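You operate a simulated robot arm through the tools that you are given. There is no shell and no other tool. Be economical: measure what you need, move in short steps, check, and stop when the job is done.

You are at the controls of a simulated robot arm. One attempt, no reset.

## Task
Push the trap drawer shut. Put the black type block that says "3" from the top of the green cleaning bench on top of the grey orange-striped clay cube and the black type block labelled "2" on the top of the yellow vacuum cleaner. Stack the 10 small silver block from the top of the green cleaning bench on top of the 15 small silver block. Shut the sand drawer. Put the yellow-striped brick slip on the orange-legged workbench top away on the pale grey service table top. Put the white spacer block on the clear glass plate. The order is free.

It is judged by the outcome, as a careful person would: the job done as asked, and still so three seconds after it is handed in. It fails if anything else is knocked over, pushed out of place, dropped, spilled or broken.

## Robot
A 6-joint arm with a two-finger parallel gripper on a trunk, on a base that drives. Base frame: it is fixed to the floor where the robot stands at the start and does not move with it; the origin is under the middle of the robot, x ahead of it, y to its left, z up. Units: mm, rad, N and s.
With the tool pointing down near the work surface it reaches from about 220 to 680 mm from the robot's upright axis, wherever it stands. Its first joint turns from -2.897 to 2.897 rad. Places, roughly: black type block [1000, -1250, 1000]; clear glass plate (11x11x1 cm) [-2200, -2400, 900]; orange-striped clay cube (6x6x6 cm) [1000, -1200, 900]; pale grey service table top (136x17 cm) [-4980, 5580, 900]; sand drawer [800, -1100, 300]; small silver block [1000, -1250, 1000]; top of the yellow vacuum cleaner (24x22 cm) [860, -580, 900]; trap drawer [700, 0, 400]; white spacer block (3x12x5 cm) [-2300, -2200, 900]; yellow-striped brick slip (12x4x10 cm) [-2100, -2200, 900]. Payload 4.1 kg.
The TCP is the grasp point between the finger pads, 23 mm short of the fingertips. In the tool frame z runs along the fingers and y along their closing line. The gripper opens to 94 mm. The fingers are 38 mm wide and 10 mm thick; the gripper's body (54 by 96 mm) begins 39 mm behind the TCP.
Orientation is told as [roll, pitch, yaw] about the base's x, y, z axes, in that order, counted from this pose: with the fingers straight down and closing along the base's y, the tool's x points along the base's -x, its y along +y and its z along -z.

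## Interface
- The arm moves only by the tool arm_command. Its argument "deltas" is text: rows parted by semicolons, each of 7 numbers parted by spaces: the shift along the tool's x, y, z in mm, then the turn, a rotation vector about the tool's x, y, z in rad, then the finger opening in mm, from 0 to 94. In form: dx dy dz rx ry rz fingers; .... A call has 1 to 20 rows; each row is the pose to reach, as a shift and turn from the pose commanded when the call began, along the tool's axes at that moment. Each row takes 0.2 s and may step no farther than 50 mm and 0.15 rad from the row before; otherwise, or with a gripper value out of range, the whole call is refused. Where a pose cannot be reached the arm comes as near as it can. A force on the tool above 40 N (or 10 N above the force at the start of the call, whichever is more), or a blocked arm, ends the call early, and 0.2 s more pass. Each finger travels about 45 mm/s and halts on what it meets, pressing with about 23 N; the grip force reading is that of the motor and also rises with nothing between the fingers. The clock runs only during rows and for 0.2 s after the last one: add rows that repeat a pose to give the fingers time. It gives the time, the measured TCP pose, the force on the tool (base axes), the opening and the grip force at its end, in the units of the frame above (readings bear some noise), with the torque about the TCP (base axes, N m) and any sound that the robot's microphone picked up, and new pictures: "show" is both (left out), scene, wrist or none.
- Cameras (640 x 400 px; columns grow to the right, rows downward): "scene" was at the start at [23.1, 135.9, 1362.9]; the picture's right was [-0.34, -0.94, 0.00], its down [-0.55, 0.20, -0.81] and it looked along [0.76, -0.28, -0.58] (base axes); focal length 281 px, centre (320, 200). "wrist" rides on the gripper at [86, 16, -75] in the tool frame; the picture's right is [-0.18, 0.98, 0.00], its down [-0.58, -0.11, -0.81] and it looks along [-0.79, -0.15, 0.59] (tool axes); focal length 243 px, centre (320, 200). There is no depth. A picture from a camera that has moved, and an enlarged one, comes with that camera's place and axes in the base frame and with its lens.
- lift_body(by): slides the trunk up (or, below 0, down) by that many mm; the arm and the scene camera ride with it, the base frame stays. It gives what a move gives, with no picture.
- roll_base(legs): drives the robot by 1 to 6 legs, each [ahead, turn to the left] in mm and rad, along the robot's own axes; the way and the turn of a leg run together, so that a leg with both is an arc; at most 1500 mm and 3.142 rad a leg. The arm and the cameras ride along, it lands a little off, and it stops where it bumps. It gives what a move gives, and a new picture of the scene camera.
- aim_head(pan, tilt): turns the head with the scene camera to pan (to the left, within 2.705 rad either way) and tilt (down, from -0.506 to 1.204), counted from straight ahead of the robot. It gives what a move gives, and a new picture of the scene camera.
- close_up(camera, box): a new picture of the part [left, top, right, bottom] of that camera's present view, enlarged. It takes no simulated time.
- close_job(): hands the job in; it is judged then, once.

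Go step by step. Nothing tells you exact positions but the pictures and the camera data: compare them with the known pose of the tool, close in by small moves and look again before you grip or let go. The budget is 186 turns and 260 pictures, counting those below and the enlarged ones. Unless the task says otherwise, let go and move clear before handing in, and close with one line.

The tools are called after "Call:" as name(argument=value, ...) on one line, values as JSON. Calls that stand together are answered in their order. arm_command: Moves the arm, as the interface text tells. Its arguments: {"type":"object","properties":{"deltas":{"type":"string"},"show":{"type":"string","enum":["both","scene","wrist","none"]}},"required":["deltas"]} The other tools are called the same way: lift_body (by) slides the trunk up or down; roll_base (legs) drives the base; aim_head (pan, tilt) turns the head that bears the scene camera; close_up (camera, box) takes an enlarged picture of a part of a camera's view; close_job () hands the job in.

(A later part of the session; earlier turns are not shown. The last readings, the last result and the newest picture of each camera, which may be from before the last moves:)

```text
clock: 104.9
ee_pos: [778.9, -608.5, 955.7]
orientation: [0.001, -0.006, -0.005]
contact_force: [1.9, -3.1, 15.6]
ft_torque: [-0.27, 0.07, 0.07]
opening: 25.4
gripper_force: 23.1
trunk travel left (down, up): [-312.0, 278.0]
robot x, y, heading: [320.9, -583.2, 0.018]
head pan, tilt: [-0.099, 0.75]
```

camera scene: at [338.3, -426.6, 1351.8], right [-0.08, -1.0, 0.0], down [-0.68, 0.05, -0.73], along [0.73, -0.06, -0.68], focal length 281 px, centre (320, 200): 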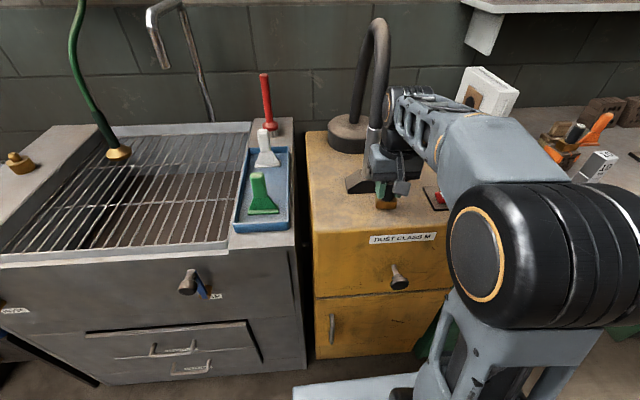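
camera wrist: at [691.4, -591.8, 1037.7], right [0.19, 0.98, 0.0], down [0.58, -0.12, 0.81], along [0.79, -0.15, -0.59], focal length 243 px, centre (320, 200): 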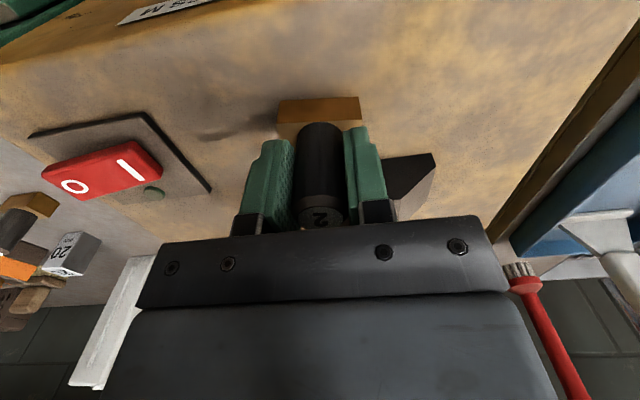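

Contact at z≈955. Releasing and rising.

Call:
arm_command(deltas="0 0 -2 0 0 0 15; 0 0 -2 0 0 0 25; 0 0 -2 0 0 0 35; 0 0 -2 0 0 0 50; 0 0 -2 0 0 0 60; 0 0 -2 0 0 0 60; 0 0 -30 0 0 0 60; 0 0 -70 0 0 0 60; 20 0 -110 0 0 0 60; 60 0 -140 0 0 0 60; 100 0 -160 0 0 0 60; 100 0 -160 0 0 0 60")

Call:
close_up(camera="scene", box=[310, 100, 470, 230])

```text
clock: 107.5
ee_pos: [678.6, -607.3, 1114.0]
orientation: [0.003, -0.001, -0.008]
contact_force: [-0.5, 0.3, -0.1]
ft_torque: [-0.01, -0.01, 0.02]
opening: 60.0
gripper_force: 0.1
trunk travel left (down, up): [-312.0, 278.0]
robot x, y, heading: [314.3, -586.5, 0.018]
head pan, tilt: [-0.099, 0.75]
camera scene: at [337.7, -426.6, 1351.8], right [-0.08, -1.0, 0.0], down [-0.68, 0.05, -0.73], along [0.73, -0.06, -0.68], focal length 281 px, centre (320, 200)
camera wrist: at [590.9, -590.4, 1187.8], right [0.19, 0.98, 0.0], down [0.58, -0.12, 0.81], along [0.79, -0.15, -0.59], focal length 243 px, centre (320, 200)
```

scene: 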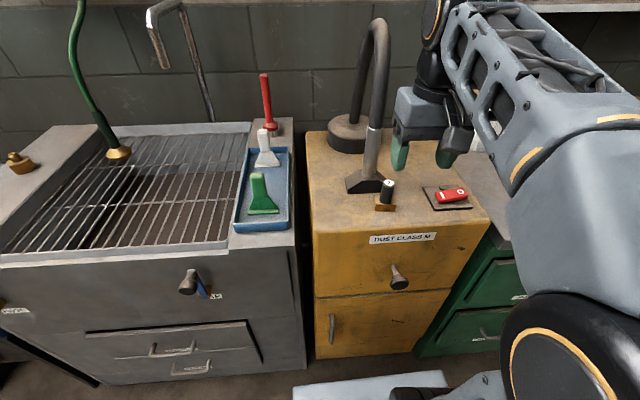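
wrist: 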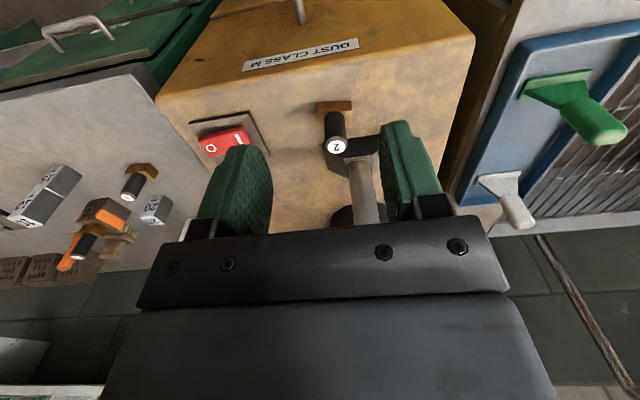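

```text
3.08 times, centred on (390, 165) of scene
camera zoom: at [337.7, -426.6, 1351.8], right [-0.08, -1.0, 0.0], down [-0.68, 0.05, -0.73], along [0.73, -0.06, -0.68], focal length 864 px, centre (105, 308)
```

zoom: 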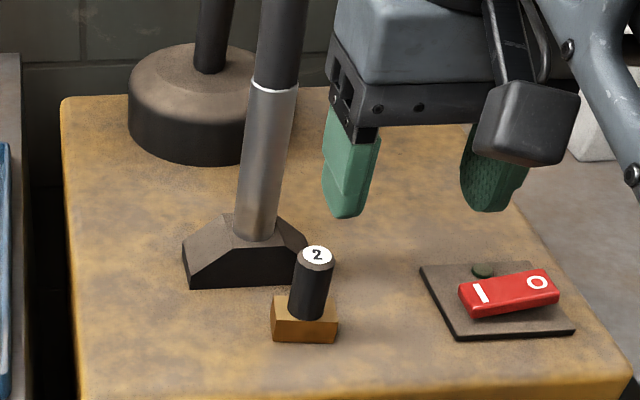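

"2" stands on the vacuum cleaner. Now backing away and scouting toward the orange-legged workbench at about (-2200, -2300).

Call:
roll_base(legs=[[-500, 0], [0, -1.8]])

Call:
aim_head(pan=-0.6, tilt=0.3)

```text
clock: 114.8
ee_pos: [-296.9, -932.2, 1113.3]
orientation: [0.002, 0.0, -1.843]
contact_force: [-0.2, -0.8, 0.3]
ft_torque: [0.02, 0.02, -0.01]
opening: 60.2
gripper_force: 0.0
trunk travel left (down, up): [-312.0, 278.0]
robot x, y, heading: [-179.3, -592.4, -1.817]
head pan, tilt: [-0.099, 0.75]
camera scene: at [-32.6, -651.3, 1351.9], right [-0.94, 0.34, 0.0], down [0.23, 0.64, -0.73], along [-0.25, -0.69, -0.68], focal length 281 px, centre (320, 200)
```

scene: 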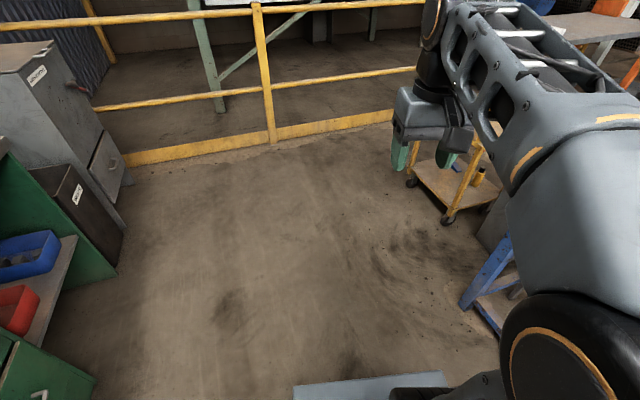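

```text
clock: 115.7
ee_pos: [-298.1, -932.9, 1113.1]
orientation: [0.003, 0.0, -1.843]
contact_force: [-0.4, 0.3, 0.1]
ft_torque: [0.05, -0.03, 0.03]
opening: 60.1
gripper_force: 0.1
trunk travel left (down, up): [-312.0, 278.0]
robot x, y, heading: [-181.1, -589.5, -1.814]
head pan, tilt: [-0.6, 0.3]
camera scene: at [-74.4, -635.2, 1392.1], right [-0.66, 0.75, 0.0], down [0.22, 0.2, -0.96], along [-0.72, -0.63, -0.3], focal length 281 px, centre (320, 200)
```

scene: 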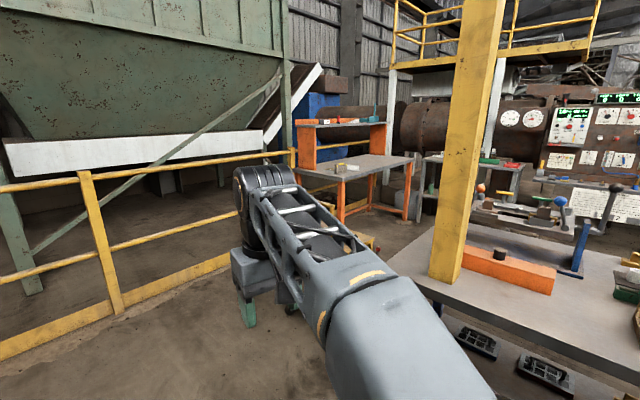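

Call:
close_up(camera="scene", box=[260, 80, 480, 280])

Call:
aim_head(pan=-0.35, tilt=0.6)

Call:
aim_head(pan=-1.2, tilt=0.6)

```text
2.00 times, centred on (370, 180) of scene
camera zoom: at [-74.4, -635.2, 1392.1], right [-0.66, 0.75, 0.0], down [0.22, 0.2, -0.96], along [-0.72, -0.63, -0.3], focal length 561 px, centre (220, 240)
```

zoom: 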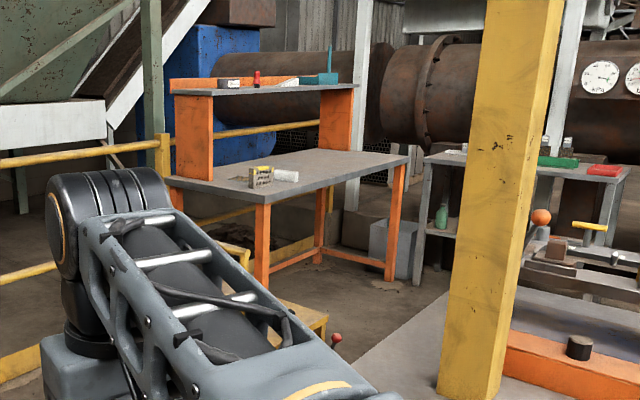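

```text
clock: 116.5
ee_pos: [-297.7, -932.4, 1113.1]
orientation: [0.004, 0.001, -1.842]
contact_force: [-0.5, -0.2, -0.6]
ft_torque: [0.03, 0.0, -0.03]
opening: 60.0
gripper_force: 0.0
trunk travel left (down, up): [-312.0, 278.0]
robot x, y, heading: [-181.1, -585.9, -1.82]
head pan, tilt: [-0.351, 0.6]
camera scene: at [-54.2, -646.4, 1364.8], right [-0.83, 0.56, 0.0], down [0.32, 0.47, -0.83], along [-0.46, -0.68, -0.56], focal length 281 px, centre (320, 200)
```

scene: 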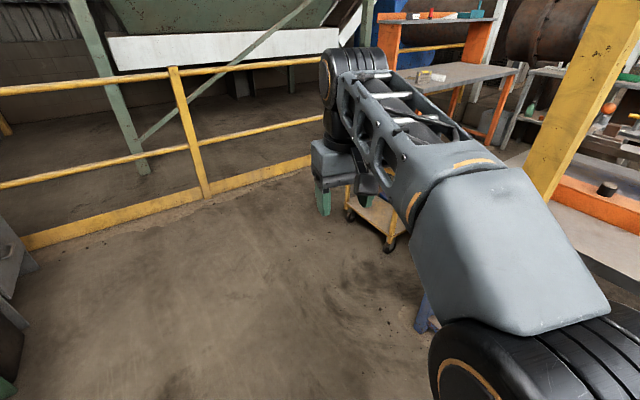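

```text
clock: 117.7
ee_pos: [-296.6, -932.1, 1112.2]
orientation: [0.003, 0.001, -1.842]
contact_force: [0.8, -0.3, 0.2]
ft_torque: [0.01, -0.02, 0.01]
opening: 59.7
gripper_force: 0.1
trunk travel left (down, up): [-312.0, 278.0]
robot x, y, heading: [-180.1, -589.6, -1.816]
head pan, tilt: [-1.201, 0.6]
camera scene: at [-92.2, -584.3, 1364.7], right [-0.12, 0.99, 0.0], down [0.56, 0.07, -0.83], along [-0.82, -0.1, -0.56], focal length 281 px, centre (320, 200)
```

scene: 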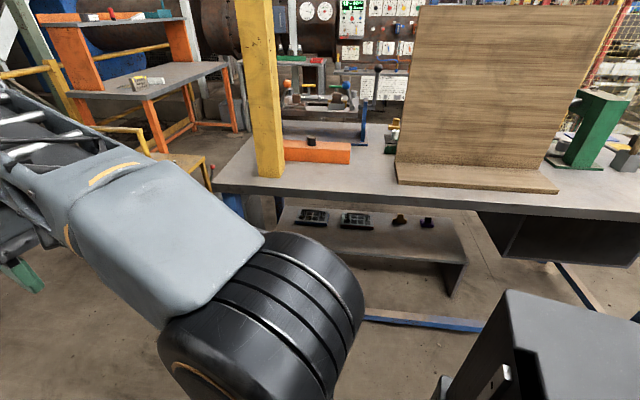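

The orange bench's front faces +y at y≈-2000, with a trolley at about (-1230…-1560, -1540…-1960) in between. I'll survey further for a clear route.

Call:
aim_head(pan=-1.9, tilt=0.45)

Call:
aim_head(pan=-2.7, tilt=0.45)

Call:
roll_base(legs=[[0, 0.6]])

Call:
aim_head(pan=-1.3, tilt=0.65)

```text
clock: 118.8
ee_pos: [-298.3, -933.6, 1114.2]
orientation: [0.003, -0.001, -1.844]
contact_force: [-0.4, -0.3, -0.2]
ft_torque: [-0.02, 0.01, -0.02]
opening: 59.9
gripper_force: 0.1
trunk travel left (down, up): [-312.0, 278.0]
robot x, y, heading: [-181.1, -589.2, -1.819]
head pan, tilt: [-1.901, 0.45]
camera scene: at [-81.6, -523.3, 1378.3], right [0.54, 0.84, 0.0], down [0.37, -0.24, -0.9], along [-0.76, 0.49, -0.44], focal length 281 px, centre (320, 200)
```

scene: 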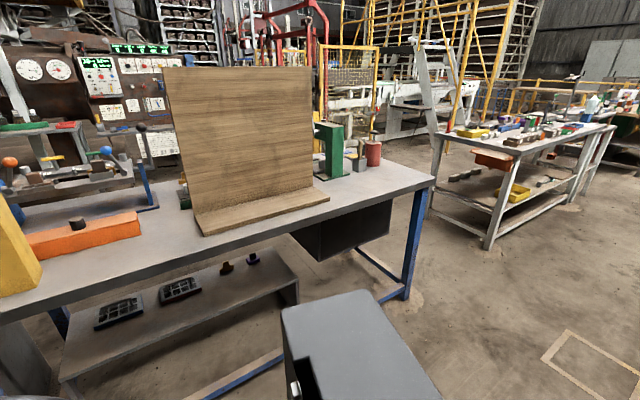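

```text
clock: 119.9
ee_pos: [-297.0, -932.3, 1113.1]
orientation: [0.003, -0.001, -1.843]
contact_force: [-0.4, -0.2, 0.6]
ft_torque: [0.01, -0.03, -0.01]
opening: 59.7
gripper_force: 0.2
trunk travel left (down, up): [-312.0, 278.0]
robot x, y, heading: [-180.2, -589.2, -1.818]
head pan, tilt: [-2.7, 0.45]
camera scene: at [-22.4, -483.1, 1378.3], right [0.98, 0.19, 0.0], down [0.08, -0.43, -0.9], along [-0.18, 0.88, -0.44], focal length 281 px, centre (320, 200)
```

scene: 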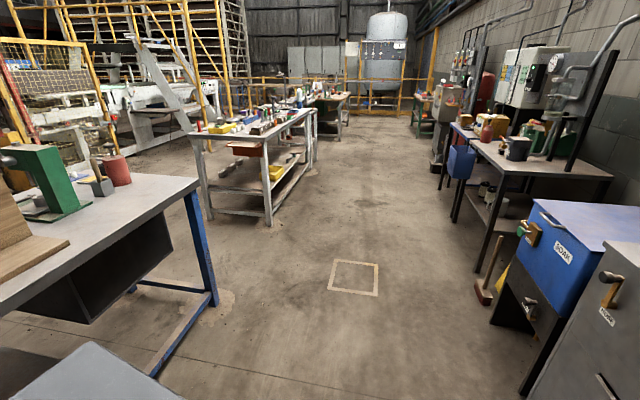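

```text
clock: 122.0
ee_pos: [-85.6, -938.8, 1113.2]
orientation: [0.004, 0.0, -1.247]
contact_force: [0.3, -0.3, 0.1]
ft_torque: [0.01, -0.01, 0.01]
opening: 59.9
gripper_force: 0.1
trunk travel left (down, up): [-312.0, 278.0]
robot x, y, heading: [-180.3, -592.0, -1.222]
head pan, tilt: [-2.7, 0.45]
camera scene: at [-110.2, -412.8, 1378.3], right [0.7, 0.71, 0.0], down [0.31, -0.31, -0.9], along [-0.64, 0.63, -0.44], focal length 281 px, centre (320, 200)
```

scene: 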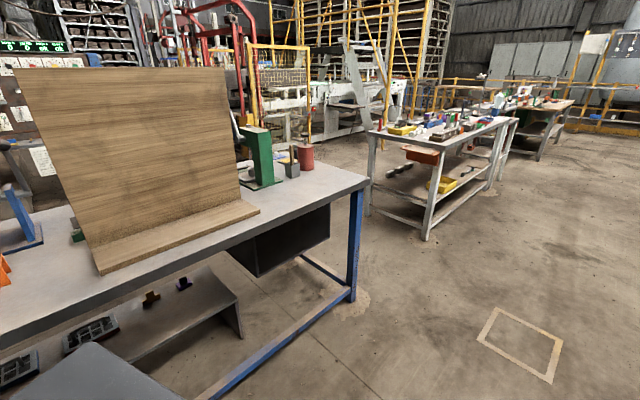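

```text
clock: 123.5
ee_pos: [-86.2, -938.9, 1114.0]
orientation: [0.004, 0.0, -1.246]
contact_force: [-0.1, 0.0, -0.3]
ft_torque: [0.02, -0.01, -0.03]
opening: 59.9
gripper_force: 0.0
trunk travel left (down, up): [-312.0, 278.0]
robot x, y, heading: [-181.3, -592.0, -1.221]
head pan, tilt: [-1.3, 0.649]
camera scene: at [-115.5, -527.8, 1360.5], right [-0.58, 0.81, 0.0], down [0.49, 0.35, -0.8], along [-0.65, -0.46, -0.6], focal length 281 px, centre (320, 200)
```

scene: 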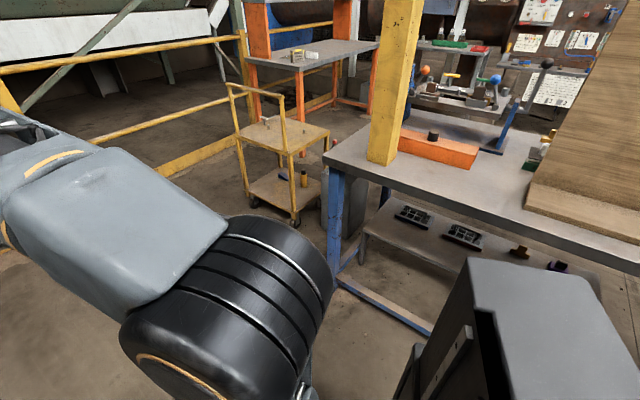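

The trolley leaves too little room on this side. There's a clear gap north of the board bench (y≈760…1700), so I'll go round that way.

Call:
roll_base(legs=[[0, 2.79], [1500, 0], [322, 0], [0, 1.571]])

Call:
aim_head(pan=0.15, tilt=0.4)

```text
clock: 143.0
ee_pos: [-541.5, 1266.7, 1113.0]
orientation: [0.005, 0.0, 3.11]
contact_force: [0.1, -0.1, 0.5]
ft_torque: [-0.01, -0.02, -0.03]
opening: 60.1
gripper_force: 0.3
trunk travel left (down, up): [-312.0, 278.0]
robot x, y, heading: [-182.4, 1232.5, 3.136]
head pan, tilt: [-1.3, 0.649]
camera scene: at [-144.5, 1152.2, 1360.4], right [0.97, 0.26, 0.0], down [0.16, -0.58, -0.8], along [-0.21, 0.77, -0.6], focal length 281 px, centre (320, 200)
```

scene: 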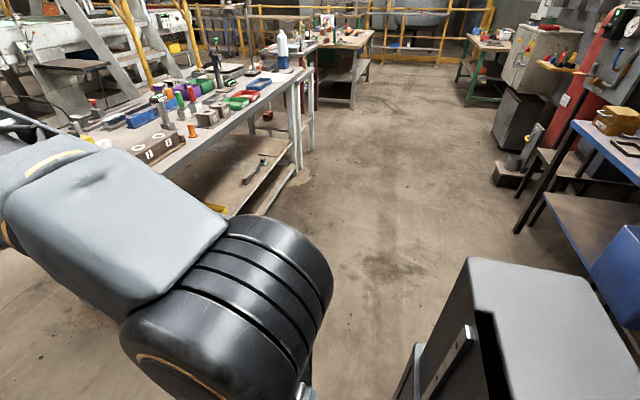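

```text
clock: 144.6
ee_pos: [-541.9, 1266.6, 1113.3]
orientation: [0.003, 0.001, 3.11]
contact_force: [0.0, -0.4, 0.1]
ft_torque: [-0.04, 0.0, -0.05]
opening: 60.1
gripper_force: 0.0
trunk travel left (down, up): [-312.0, 278.0]
robot x, y, heading: [-179.3, 1235.4, 3.133]
head pan, tilt: [0.15, 0.4]
camera scene: at [-213.4, 1055.1, 1382.9], right [-0.14, 0.99, 0.0], down [0.39, 0.06, -0.92], along [-0.91, -0.13, -0.39], focal length 281 px, centre (320, 200)
```

scene: 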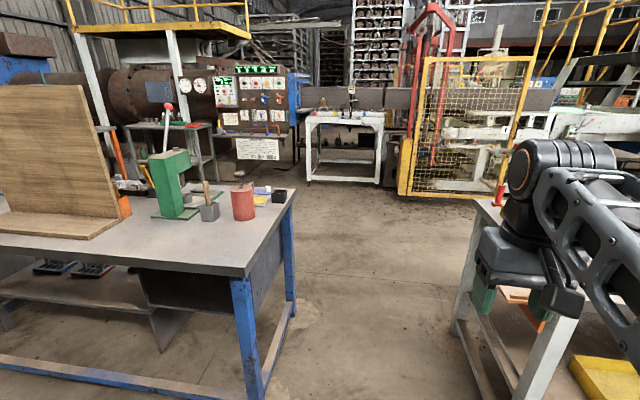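

The passage is clear. Driving through to x≈-2200, then turning to face the orange bench.

Call:
roll_base(legs=[[1500, 0], [520, 0], [0, 1.571]])

Call:
aim_head(pan=0.1, tilt=0.4)

```text
clock: 158.4
ee_pos: [-2246.3, 908.4, 1112.7]
orientation: [0.003, 0.0, -1.641]
contact_force: [-0.2, 0.8, -0.3]
ft_torque: [-0.03, 0.0, -0.01]
opening: 59.9
gripper_force: 0.1
trunk travel left (down, up): [-312.0, 278.0]
robot x, y, heading: [-2198.5, 1271.5, -1.621]
head pan, tilt: [0.15, 0.4]
camera scene: at [-2020.6, 1227.2, 1383.0], right [-0.99, -0.1, 0.0], down [-0.04, 0.39, -0.92], along [0.1, -0.92, -0.39], focal length 281 px, centre (320, 200)
```

scene: 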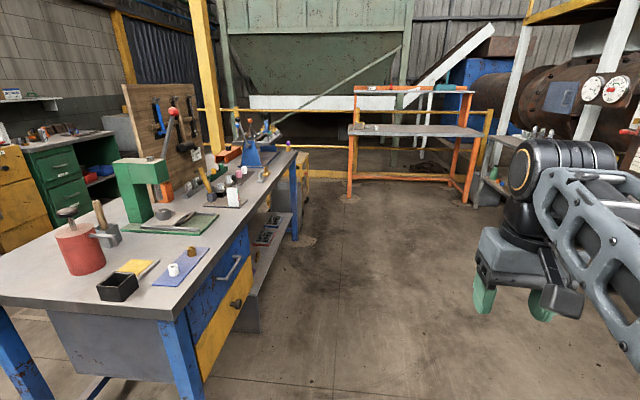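

```text
clock: 159.1
ee_pos: [-2246.8, 909.3, 1112.6]
orientation: [0.003, -0.001, -1.642]
contact_force: [-0.1, -0.2, -0.5]
ft_torque: [-0.01, 0.0, 0.0]
opening: 60.2
gripper_force: 0.0
trunk travel left (down, up): [-312.0, 278.0]
robot x, y, heading: [-2199.9, 1265.2, -1.617]
head pan, tilt: [0.099, 0.4]
camera scene: at [-2025.3, 1226.8, 1383.0], right [-1.0, -0.05, 0.0], down [-0.02, 0.39, -0.92], along [0.05, -0.92, -0.39], focal length 281 px, centre (320, 200)
```

scene: 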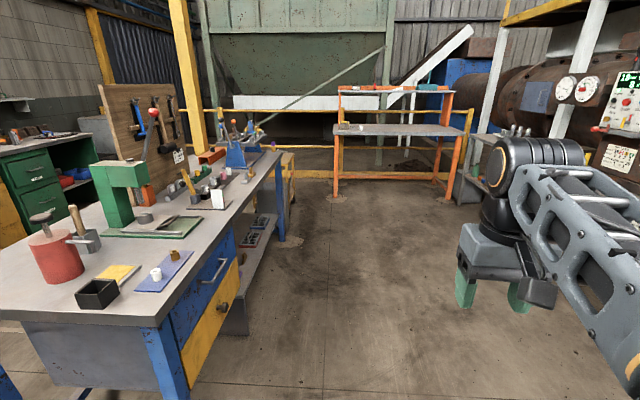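

Clear floor to the orange bench. Approaching it.

Call:
roll_base(legs=[[0, 0.03], [1500, 0], [900, 0]])

Call:
aim_head(pan=0.1, tilt=0.5)

```text
clock: 171.1
ee_pos: [-2268.7, -1463.5, 1113.8]
orientation: [0.003, 0.001, -1.63]
contact_force: [-0.8, 0.5, -0.1]
ft_torque: [-0.03, 0.0, 0.0]
opening: 60.1
gripper_force: 0.1
trunk travel left (down, up): [-312.0, 278.0]
robot x, y, heading: [-2226.9, -1101.6, -1.6]
head pan, tilt: [0.099, 0.4]
camera scene: at [-2052.7, -1142.6, 1383.0], right [-1.0, -0.07, 0.0], down [-0.03, 0.39, -0.92], along [0.06, -0.92, -0.39], focal length 281 px, centre (320, 200)
```

scene: 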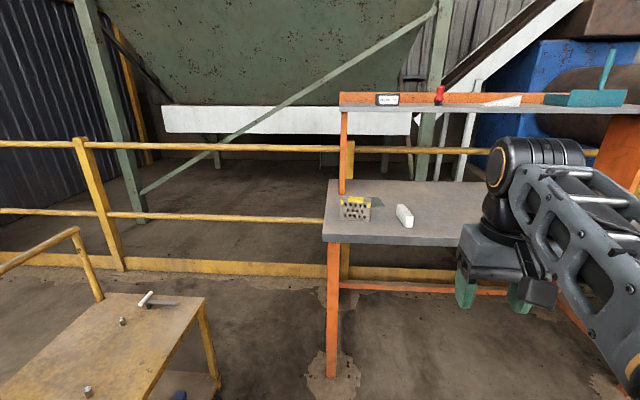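

```text
clock: 171.7
ee_pos: [-2268.6, -1464.0, 1113.5]
orientation: [0.003, 0.0, -1.63]
contact_force: [0.5, 0.1, 0.0]
ft_torque: [-0.02, 0.0, 0.0]
opening: 60.0
gripper_force: 0.0
trunk travel left (down, up): [-312.0, 278.0]
robot x, y, heading: [-2223.9, -1104.6, -1.605]
head pan, tilt: [0.099, 0.499]
camera scene: at [-2052.8, -1141.0, 1373.9], right [-1.0, -0.07, 0.0], down [-0.03, 0.48, -0.88], along [0.06, -0.88, -0.48], focal length 281 px, centre (320, 200)
```

scene: 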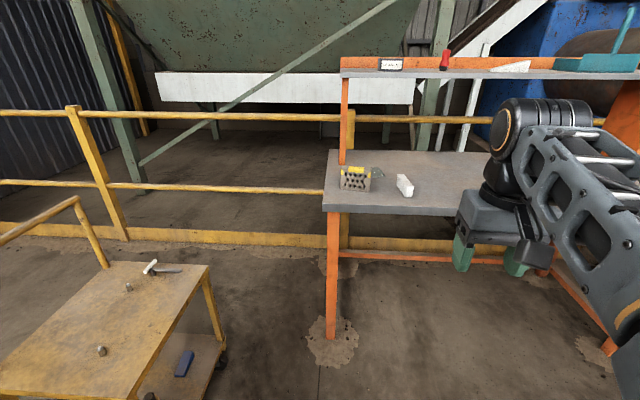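

Call:
close_up(camera="scene", box=[310, 130, 470, 230])

```text
4.00 times, centred on (390, 180) of scene
camera zoom: at [-2052.8, -1141.0, 1373.9], right [-1.0, -0.07, 0.0], down [-0.03, 0.48, -0.88], along [0.06, -0.88, -0.48], focal length 1123 px, centre (40, 280)
```

zoom: 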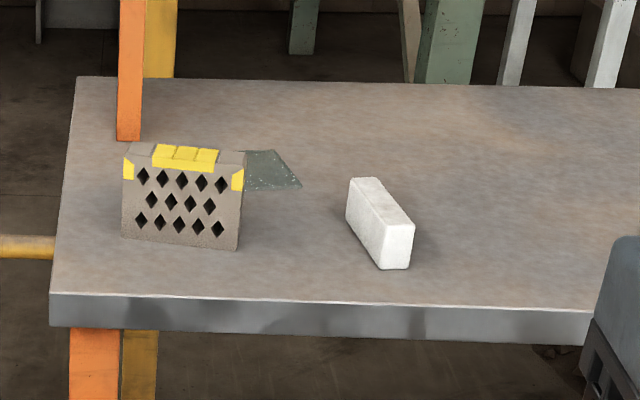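

The glass plate lies behind the brick slip, and the white spacer stands to the right. I'll drive 400 mm closer and triangulate.

Call:
roll_base(legs=[[400, 0.03]])

Call:
aim_head(pan=0.15, tilt=0.7)

Call:
close_up(camera="scene", box=[290, 110, 450, 210])

Call:
close_up(camera="wrist", box=[0, 0, 640, 400])

```text
clock: 174.2
ee_pos: [-2267.1, -1857.1, 1113.7]
orientation: [0.003, 0.0, -1.603]
contact_force: [0.7, 0.5, -0.4]
ft_torque: [-0.01, 0.01, 0.03]
opening: 59.8
gripper_force: 0.1
trunk travel left (down, up): [-312.0, 278.0]
robot x, y, heading: [-2238.5, -1495.9, -1.577]
head pan, tilt: [0.099, 0.499]
camera scene: at [-2059.7, -1529.1, 1373.8], right [-1.0, -0.09, 0.0], down [-0.04, 0.48, -0.88], along [0.08, -0.87, -0.48], focal length 281 px, centre (320, 200)
```

scene: 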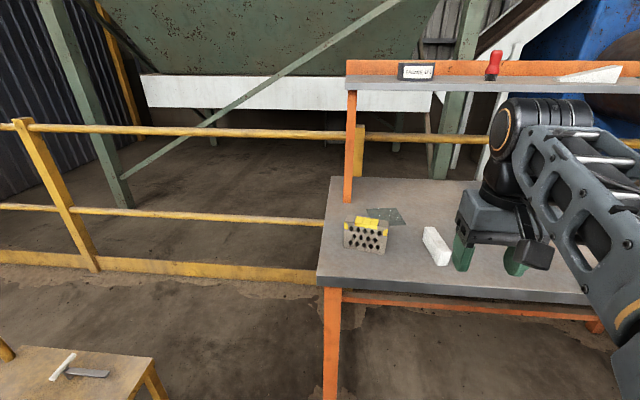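

```text
clock: 174.9
ee_pos: [-2266.2, -1856.7, 1114.3]
orientation: [0.005, 0.002, -1.605]
contact_force: [-0.4, -0.2, 0.0]
ft_torque: [0.0, 0.02, -0.01]
opening: 59.8
gripper_force: 0.0
trunk travel left (down, up): [-312.0, 278.0]
robot x, y, heading: [-2234.6, -1496.0, -1.572]
head pan, tilt: [0.15, 0.7]
camera scene: at [-2055.9, -1522.7, 1356.2], right [-0.99, -0.14, 0.0], down [-0.09, 0.64, -0.77], along [0.11, -0.76, -0.64], focal length 281 px, centre (320, 200)
```

scene: 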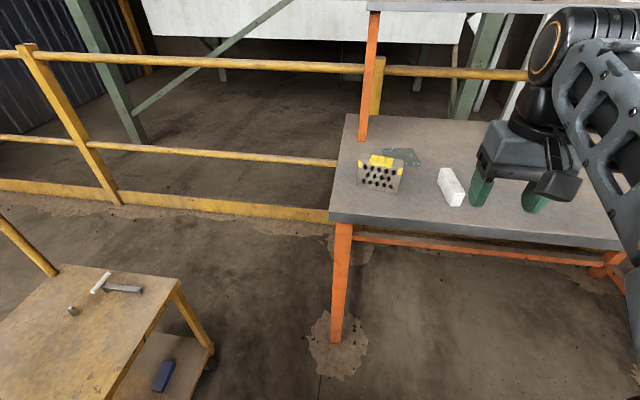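

```text
4.00 times, centred on (370, 160) of scene
camera zoom: at [-2055.9, -1522.7, 1356.2], right [-0.99, -0.14, 0.0], down [-0.09, 0.64, -0.77], along [0.11, -0.76, -0.64], focal length 1123 px, centre (120, 360)
```

zoom: 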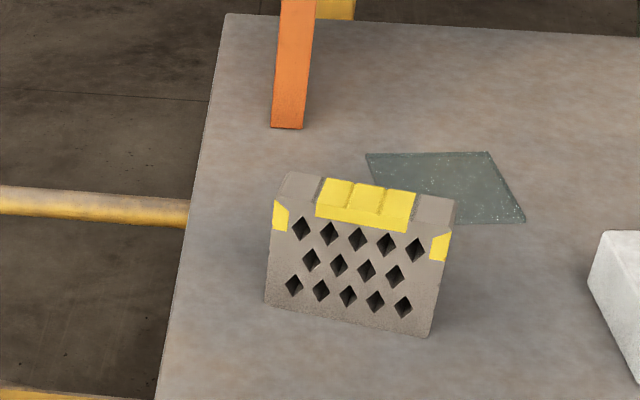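

```text
1.00 times, centred on (320, 200) of wrist
camera zoom: at [-2249.3, -1770.8, 1187.5], right [0.98, -0.22, 0.0], down [-0.13, -0.58, 0.81], along [-0.17, -0.79, -0.59], focal length 243 px, centre (320, 200)
```

zoom: 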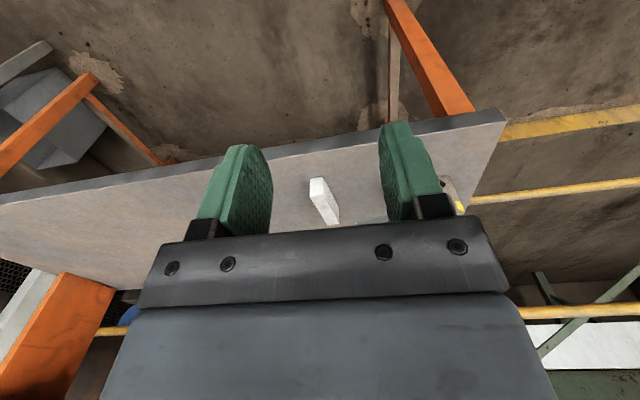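

Bench top z=850. Brick slip centre is (-2128, -2206), long axis about -0.2 rad off x. Spacer centre is (-2335, -2203), long axis along y. The glass plate's centre is about (-2203, -2379). I'll drive 280 mm closer and hover over the spacer.

Call:
roll_base(legs=[[280, 0]])

Call:
arm_command(deltas="0 0 20 0 0 -0.08 60; 0 0 50 0 0 -0.16 60; 0 0 80 0 0 -0.16 60; 0 0 80 0 0 -0.16 60")

```text
clock: 176.8
ee_pos: [-2270.0, -2130.1, 1113.0]
orientation: [0.003, -0.001, -1.605]
contact_force: [-0.6, 0.3, 0.3]
ft_torque: [-0.02, -0.03, -0.01]
opening: 59.9
gripper_force: 0.1
trunk travel left (down, up): [-312.0, 278.0]
robot x, y, heading: [-2235.7, -1773.4, -1.581]
head pan, tilt: [0.15, 0.7]
camera scene: at [-2058.0, -1797.1, 1356.1], right [-0.99, -0.14, 0.0], down [-0.09, 0.64, -0.77], along [0.11, -0.76, -0.64], focal length 281 px, centre (320, 200)
```

scene: 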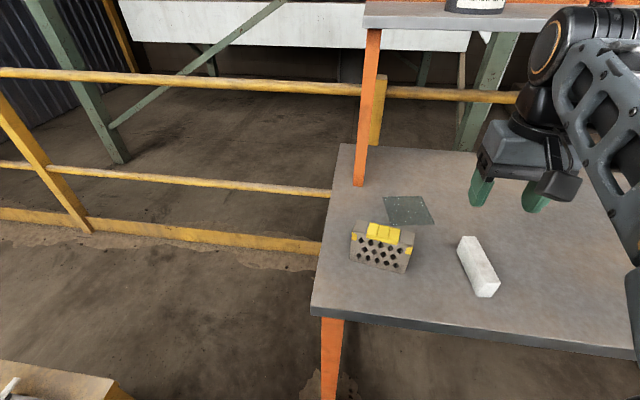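

```text
clock: 177.8
ee_pos: [-2269.3, -2130.9, 1032.5]
orientation: [0.003, -0.001, -1.444]
contact_force: [0.1, 0.8, 0.1]
ft_torque: [0.03, -0.01, 0.01]
opening: 60.1
gripper_force: 0.0
trunk travel left (down, up): [-312.0, 278.0]
robot x, y, heading: [-2242.1, -1772.2, -1.577]
head pan, tilt: [0.15, 0.7]
camera scene: at [-2058.0, -1797.3, 1356.1], right [-0.99, -0.14, 0.0], down [-0.09, 0.64, -0.76], along [0.11, -0.76, -0.64], focal length 281 px, centre (320, 200)
camera wrist: at [-2265.6, -2042.9, 1107.3], right [1.0, -0.06, 0.0], down [-0.04, -0.59, 0.81], along [-0.05, -0.81, -0.59], focal length 243 px, centre (320, 200)
```

scene: 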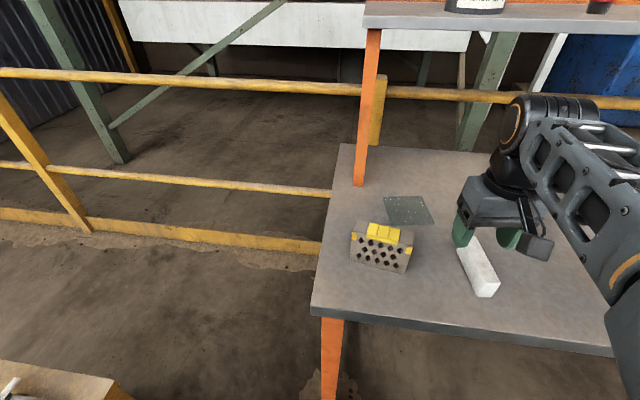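
wrist: 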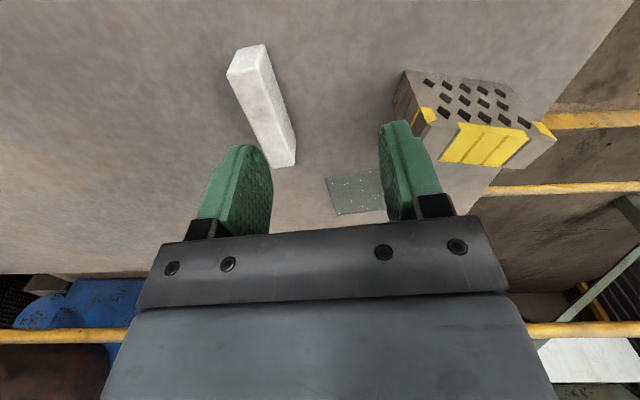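

Call:
arm_command(deltas="-30 -35 20 0 0 0 60; -60.7 -69.2 40 0 0 0.01 60; -60.7 -69.2 70 0 0 0.01 60; -60.7 -69.2 70 0 0 0.01 60", show="wrist")

```text
refused: row 1 steps farther than a row can; nothing moved
```

Call:
arm_command(deltas="-24 -28 10 0 0 0 60; -45 -52 30 0 0 0.01 60; -60.7 -69.2 50 0 0 0.01 60; -60.7 -69.2 70 0 0 0.01 60; -60.7 -69.2 70 0 0 0.01 60", show="wrist")

```text
clock: 179.1
ee_pos: [-2332.7, -2199.8, 961.8]
orientation: [0.003, 0.001, -1.455]
contact_force: [-0.3, 0.2, -0.7]
ft_torque: [-0.01, -0.03, 0.02]
opening: 60.0
gripper_force: 0.1
trunk travel left (down, up): [-312.0, 278.0]
robot x, y, heading: [-2237.3, -1772.6, -1.576]
head pan, tilt: [0.15, 0.7]
camera wrist: at [-2327.9, -2111.2, 1036.2], right [1.0, -0.07, 0.0], down [-0.04, -0.59, 0.81], along [-0.05, -0.8, -0.59], focal length 243 px, centre (320, 200)
```

wrist: 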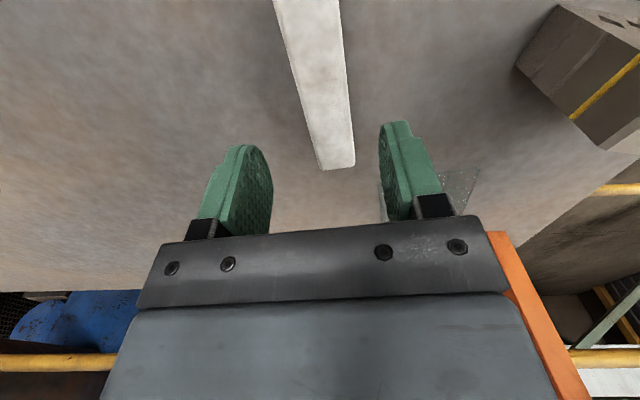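

Call:
arm_command(deltas="8 4 30 0 0 0.02 60; 8 4 60 0 0 0.02 60; 8 4 80 0 0 0.02 60; 8 4 80 0 0 0.02 60", show="wrist")

Call:
close_up(camera="scene", box=[400, 180, 600, 320])

```text
clock: 180.1
ee_pos: [-2327.1, -2190.2, 881.5]
orientation: [0.003, -0.002, -1.476]
contact_force: [0.2, -1.1, 0.1]
ft_torque: [0.0, -0.02, 0.01]
opening: 60.0
gripper_force: 0.1
trunk travel left (down, up): [-312.0, 278.0]
robot x, y, heading: [-2239.4, -1774.2, -1.58]
head pan, tilt: [0.15, 0.7]
camera wrist: at [-2320.2, -2102.0, 955.4], right [1.0, -0.09, 0.0], down [-0.06, -0.59, 0.81], along [-0.07, -0.8, -0.59], focal length 243 px, centre (320, 200)
```

wrist: 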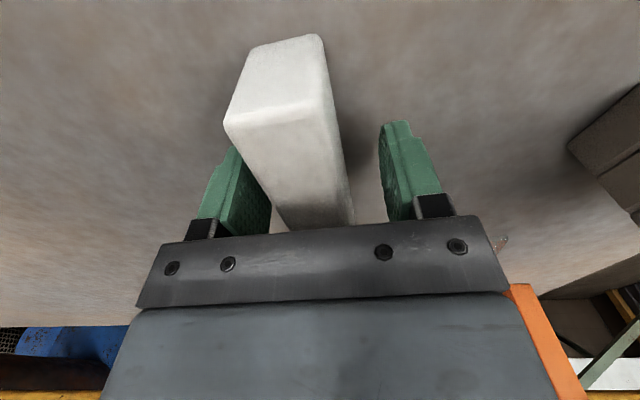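

```text
2.86 times, centred on (500, 250) of scene
camera zoom: at [-2058.0, -1797.4, 1356.1], right [-0.99, -0.14, 0.0], down [-0.09, 0.64, -0.76], along [0.11, -0.76, -0.64], focal length 802 px, centre (-194, 57)
```

zoom: 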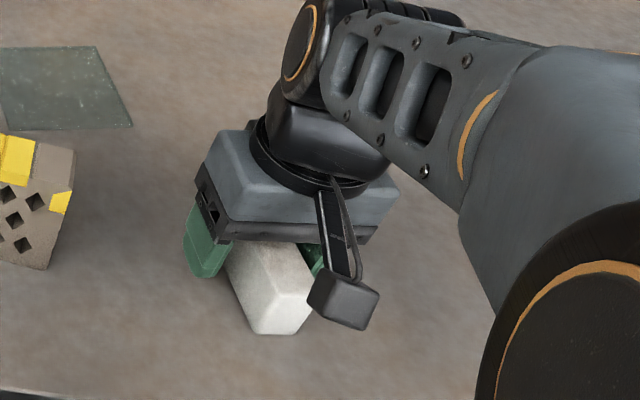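

Closing on the spacer.

Call:
arm_command(deltas="0 0 0 0 0 0 48; 0 0 0 0 0 0 38; 0 0 0 0 0 0 28; 0 0 0 0 0 0 20; 0 0 0 0 0 0 18; 0 0 0 0 0 0 18; 0 0 -20 0 0 0 18; 0 0 -60 0 0 0 18; 0 0 -100 0 0 0 18; 0 0 -130 0 0 0 18; 0 0 -130 0 0 0 18")

```text
clock: 182.4
ee_pos: [-2328.4, -2191.4, 1011.9]
orientation: [0.004, 0.001, -1.474]
contact_force: [0.3, -0.7, -0.6]
ft_torque: [0.0, 0.02, 0.01]
opening: 29.9
gripper_force: 23.1
trunk travel left (down, up): [-312.0, 278.0]
robot x, y, heading: [-2240.9, -1772.1, -1.583]
head pan, tilt: [0.15, 0.7]
camera scene: at [-2058.0, -1797.3, 1356.1], right [-0.99, -0.14, 0.0], down [-0.09, 0.64, -0.76], along [0.11, -0.76, -0.64], focal length 281 px, centre (320, 200)
camera wrist: at [-2321.5, -2104.2, 1087.1], right [1.0, -0.09, 0.0], down [-0.06, -0.59, 0.81], along [-0.07, -0.8, -0.59], focal length 243 px, centre (320, 200)
```

scene: 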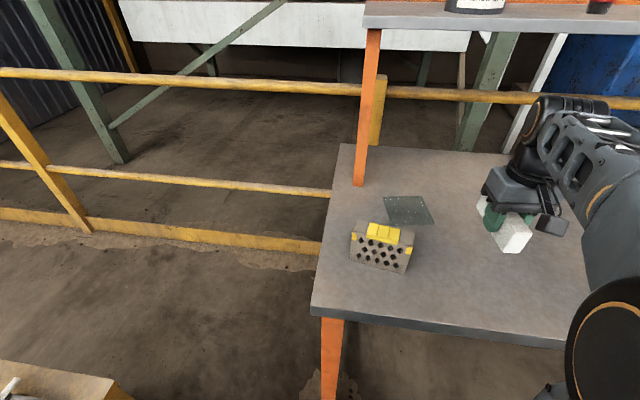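
wrist: 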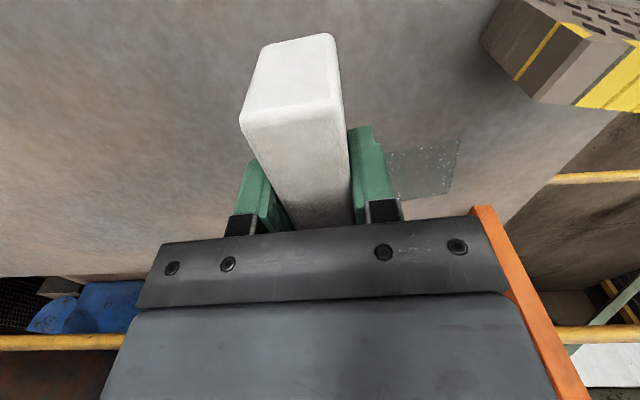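

Call:
close_up(camera="scene", box=[340, 180, 460, 280])

```text
4.00 times, centred on (400, 230) of scene
camera zoom: at [-2058.0, -1797.3, 1356.1], right [-0.99, -0.14, 0.0], down [-0.09, 0.64, -0.76], along [0.11, -0.76, -0.64], focal length 1123 px, centre (0, 80)
```

zoom: 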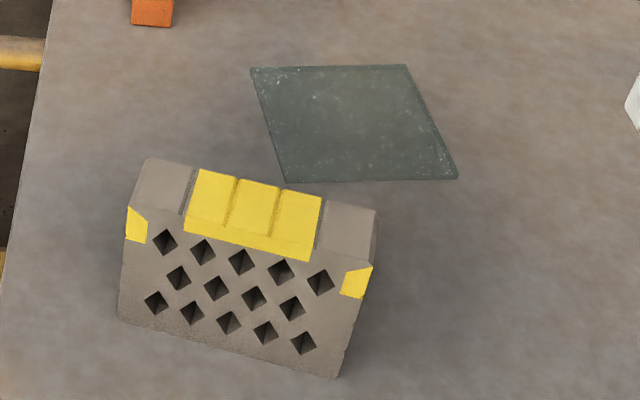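

Spacer held (29.9 mm). The plate centre is refined to (-2208, -2372) with yaw 0.167; moving above it.

Call:
arm_command(deltas="-37.5 20.3 0 0 0 -0.02 18; -75 40.5 0 0 0 -0.04 18; -112.6 60.8 0 0 0 -0.06 18; -150 81 0 0 0 -0.07 18; -187.7 101.3 0 0 0 -0.07 18; -187.7 101.3 40 0 0 -0.07 18; -187.7 101.3 85 0 0 -0.07 18; -187.7 101.3 85 0 0 -0.07 18")

Call:
close_up(camera="scene", box=[340, 150, 500, 280])

```text
clock: 184.2
ee_pos: [-2207.4, -2369.5, 926.9]
orientation: [0.004, 0.0, -1.406]
contact_force: [-0.5, -0.4, -0.7]
ft_torque: [0.03, 0.0, 0.01]
opening: 29.8
gripper_force: 22.8
trunk travel left (down, up): [-312.0, 278.0]
robot x, y, heading: [-2233.2, -1773.7, -1.58]
head pan, tilt: [0.15, 0.7]
camera scene: at [-2058.0, -1797.5, 1356.1], right [-0.99, -0.14, 0.0], down [-0.09, 0.64, -0.76], along [0.11, -0.76, -0.64], focal length 281 px, centre (320, 200)
camera wrist: at [-2207.4, -2281.5, 1001.4], right [1.0, -0.02, 0.0], down [-0.01, -0.59, 0.81], along [-0.01, -0.81, -0.59], focal length 243 px, centre (320, 200)
```

scene: 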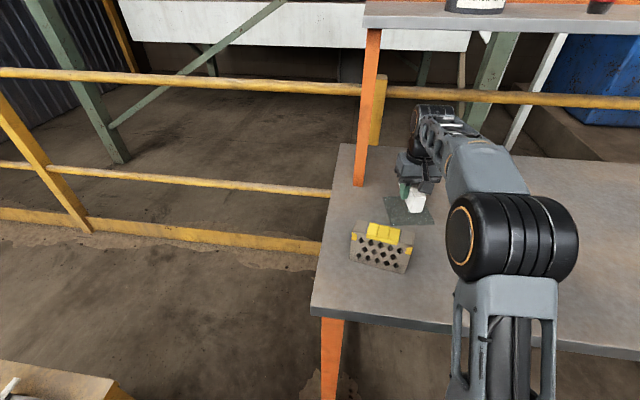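
wrist: 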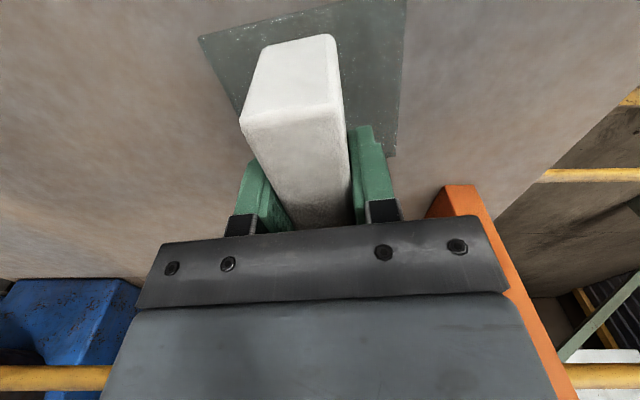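

```text
3.08 times, centred on (420, 215) of scene
camera zoom: at [-2058.0, -1797.5, 1356.1], right [-0.99, -0.14, 0.0], down [-0.09, 0.64, -0.76], along [0.11, -0.76, -0.64], focal length 864 px, centre (12, 154)
```

zoom: 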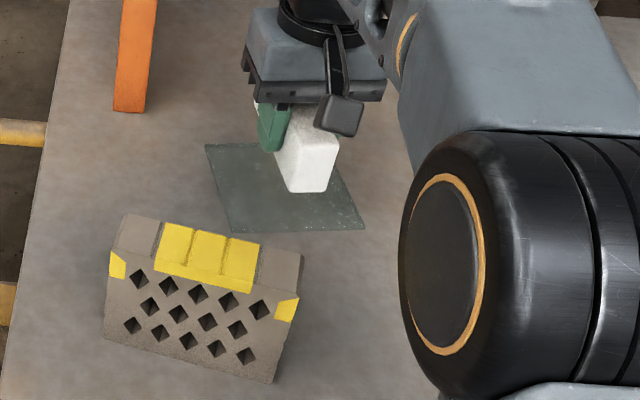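

Nearly centred: I'll shift 5 mm back and lower onto the glass carefully.

Call:
arm_command(deltas="5 -1.5 15 0 0 0 18; 5 -1.5 28 0 0 0 18; 5 -1.5 31 0 0 0 18; 5 -1.5 33 0 0 0 18; 5 -1.5 34 0 0 0 18; 5 -1.5 34 0 0 0 18", show="wrist")

Call:
close_up(camera="scene", box=[370, 170, 470, 240])

```text
clock: 185.7
ee_pos: [-2210.9, -2364.3, 894.0]
orientation: [0.004, 0.0, -1.404]
contact_force: [-0.4, 0.8, -0.9]
ft_torque: [-0.01, 0.02, 0.04]
opening: 29.8
gripper_force: 23.1
trunk travel left (down, up): [-312.0, 278.0]
robot x, y, heading: [-2238.8, -1769.4, -1.576]
head pan, tilt: [0.15, 0.7]
camera wrist: at [-2210.3, -2275.8, 968.2], right [1.0, -0.02, 0.0], down [-0.01, -0.59, 0.81], along [-0.01, -0.81, -0.59], focal length 243 px, centre (320, 200)
```

wrist: 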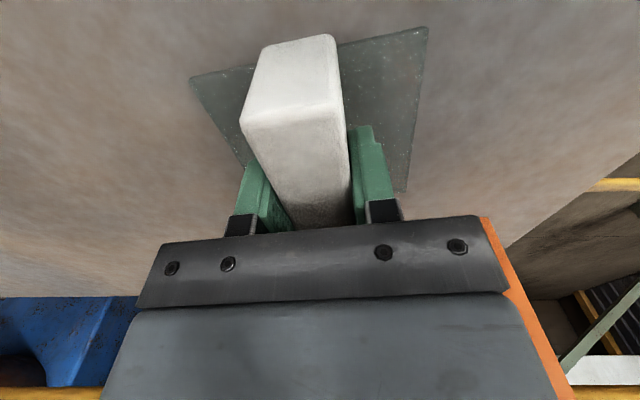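

```text
5.71 times, centred on (420, 205) of scene
camera zoom: at [-2058.0, -1797.4, 1356.1], right [-0.99, -0.14, 0.0], down [-0.09, 0.64, -0.76], along [0.11, -0.76, -0.64], focal length 1604 px, centre (-251, 171)
```

zoom: 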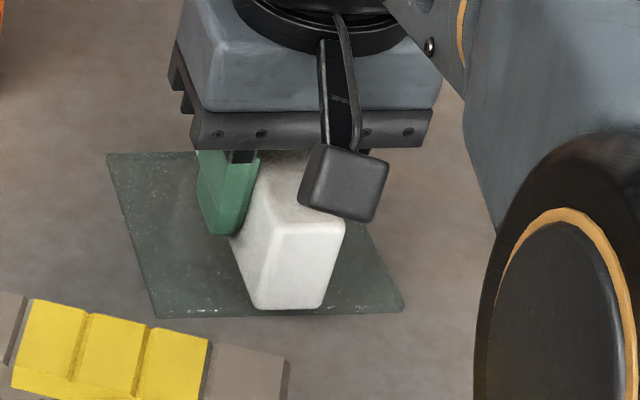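

Call:
arm_command(deltas="0 0 1 0 0 0 18; 0 0 2 0 0 0 18; 0 0 3 0 0 0 18; 0 0 4 0 0 0 18; 0 0 4 0 0 0 18", show="none")

```text
clock: 186.8
ee_pos: [-2211.0, -2363.1, 891.3]
orientation: [0.003, -0.001, -1.405]
contact_force: [0.4, -0.5, -1.2]
ft_torque: [0.01, 0.0, -0.02]
opening: 29.5
gripper_force: 23.1
trunk travel left (down, up): [-312.0, 278.0]
robot x, y, heading: [-2234.7, -1767.9, -1.578]
head pan, tilt: [0.15, 0.7]
```

Call:
arm_command(deltas="0 0 1 0 0 0 18; 0 0 2 0 0 0 18; 0 0 2.5 0 0 0 18; 0 0 2.5 0 0 0 18", show="none")

Call:
close_up(camera="scene", box=[380, 180, 450, 230])

```text
clock: 187.8
ee_pos: [-2210.2, -2365.5, 886.3]
orientation: [0.003, 0.0, -1.405]
contact_force: [-0.5, 0.1, -0.1]
ft_torque: [0.01, 0.02, -0.01]
opening: 29.9
gripper_force: 23.0
trunk travel left (down, up): [-312.0, 278.0]
robot x, y, heading: [-2238.9, -1770.9, -1.577]
head pan, tilt: [0.15, 0.7]
```

```text
8.00 times, centred on (415, 205) of scene
camera zoom: at [-2058.0, -1797.4, 1356.1], right [-0.99, -0.14, 0.0], down [-0.09, 0.64, -0.76], along [0.11, -0.76, -0.64], focal length 2246 px, centre (-440, 160)
```

zoom: 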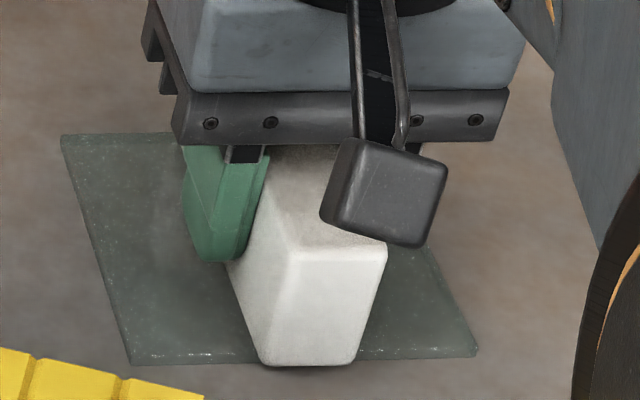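

Call:
arm_command(deltas="0 0 0.8 0 0 0 18; 0 0 1.6 0 0 0 18; 0 0 2.4 0 0 0 18; 0 0 2.4 0 0 0 18", show="none")

```text
clock: 188.8
ee_pos: [-2211.7, -2363.6, 886.5]
orientation: [0.005, -0.002, -1.404]
contact_force: [1.3, -0.6, 2.2]
ft_torque: [0.08, 0.02, -0.01]
opening: 29.9
gripper_force: 22.9
trunk travel left (down, up): [-312.0, 278.0]
robot x, y, heading: [-2236.7, -1770.9, -1.584]
head pan, tilt: [0.15, 0.7]
```

Contact has begun. Releasing and rising.

Call:
arm_command(deltas="0 0 0.5 0 0 0 18; 0 0 0.5 0 0 0 28; 0 0 0 0 0 0 38; 0 0 0 0 0 0 48; 0 0 0 0 0 0 60; 0 0 0 0 0 0 60; 0 0 -30 0 0 0 60; 0 0 -70 0 0 0 60; 0 0 -110 0 0 0 60; 0 0 -140 0 0 0 60; 0 0 -140 0 0 0 60")

Call:
close_up(camera="scene", box=[340, 170, 460, 260])

```text
clock: 191.2
ee_pos: [-2210.0, -2364.7, 1026.7]
orientation: [0.005, 0.0, -1.405]
contact_force: [-0.7, -0.8, 0.3]
ft_torque: [0.03, 0.03, -0.04]
opening: 60.0
gripper_force: 0.0
trunk travel left (down, up): [-312.0, 278.0]
robot x, y, heading: [-2238.9, -1775.6, -1.577]
head pan, tilt: [0.15, 0.7]
camera scene: at [-2058.0, -1797.3, 1356.1], right [-0.99, -0.14, 0.0], down [-0.09, 0.64, -0.76], along [0.11, -0.76, -0.64], focal length 281 px, centre (320, 200)
camera wrist: at [-2208.4, -2277.3, 1101.9], right [1.0, -0.02, 0.0], down [-0.01, -0.59, 0.81], along [-0.01, -0.81, -0.59], focal length 243 px, centre (320, 200)
```

scene: 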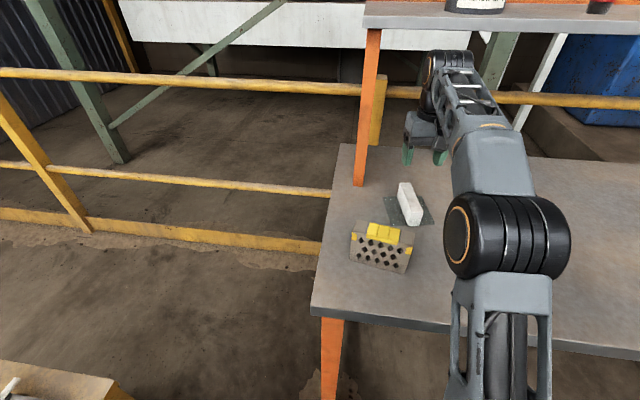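
wrist: 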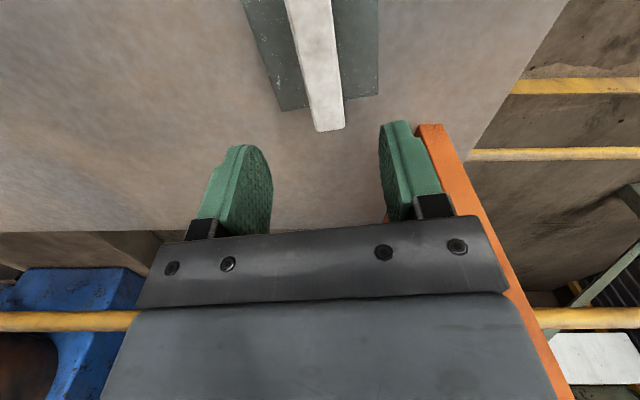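

```text
4.44 times, centred on (400, 215) of scene
camera zoom: at [-2058.0, -1797.3, 1356.1], right [-0.99, -0.14, 0.0], down [-0.09, 0.64, -0.76], along [0.11, -0.76, -0.64], focal length 1248 px, centre (-36, 133)
```

zoom: 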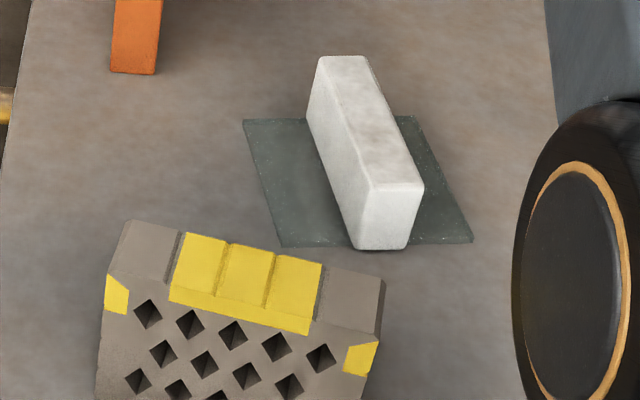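

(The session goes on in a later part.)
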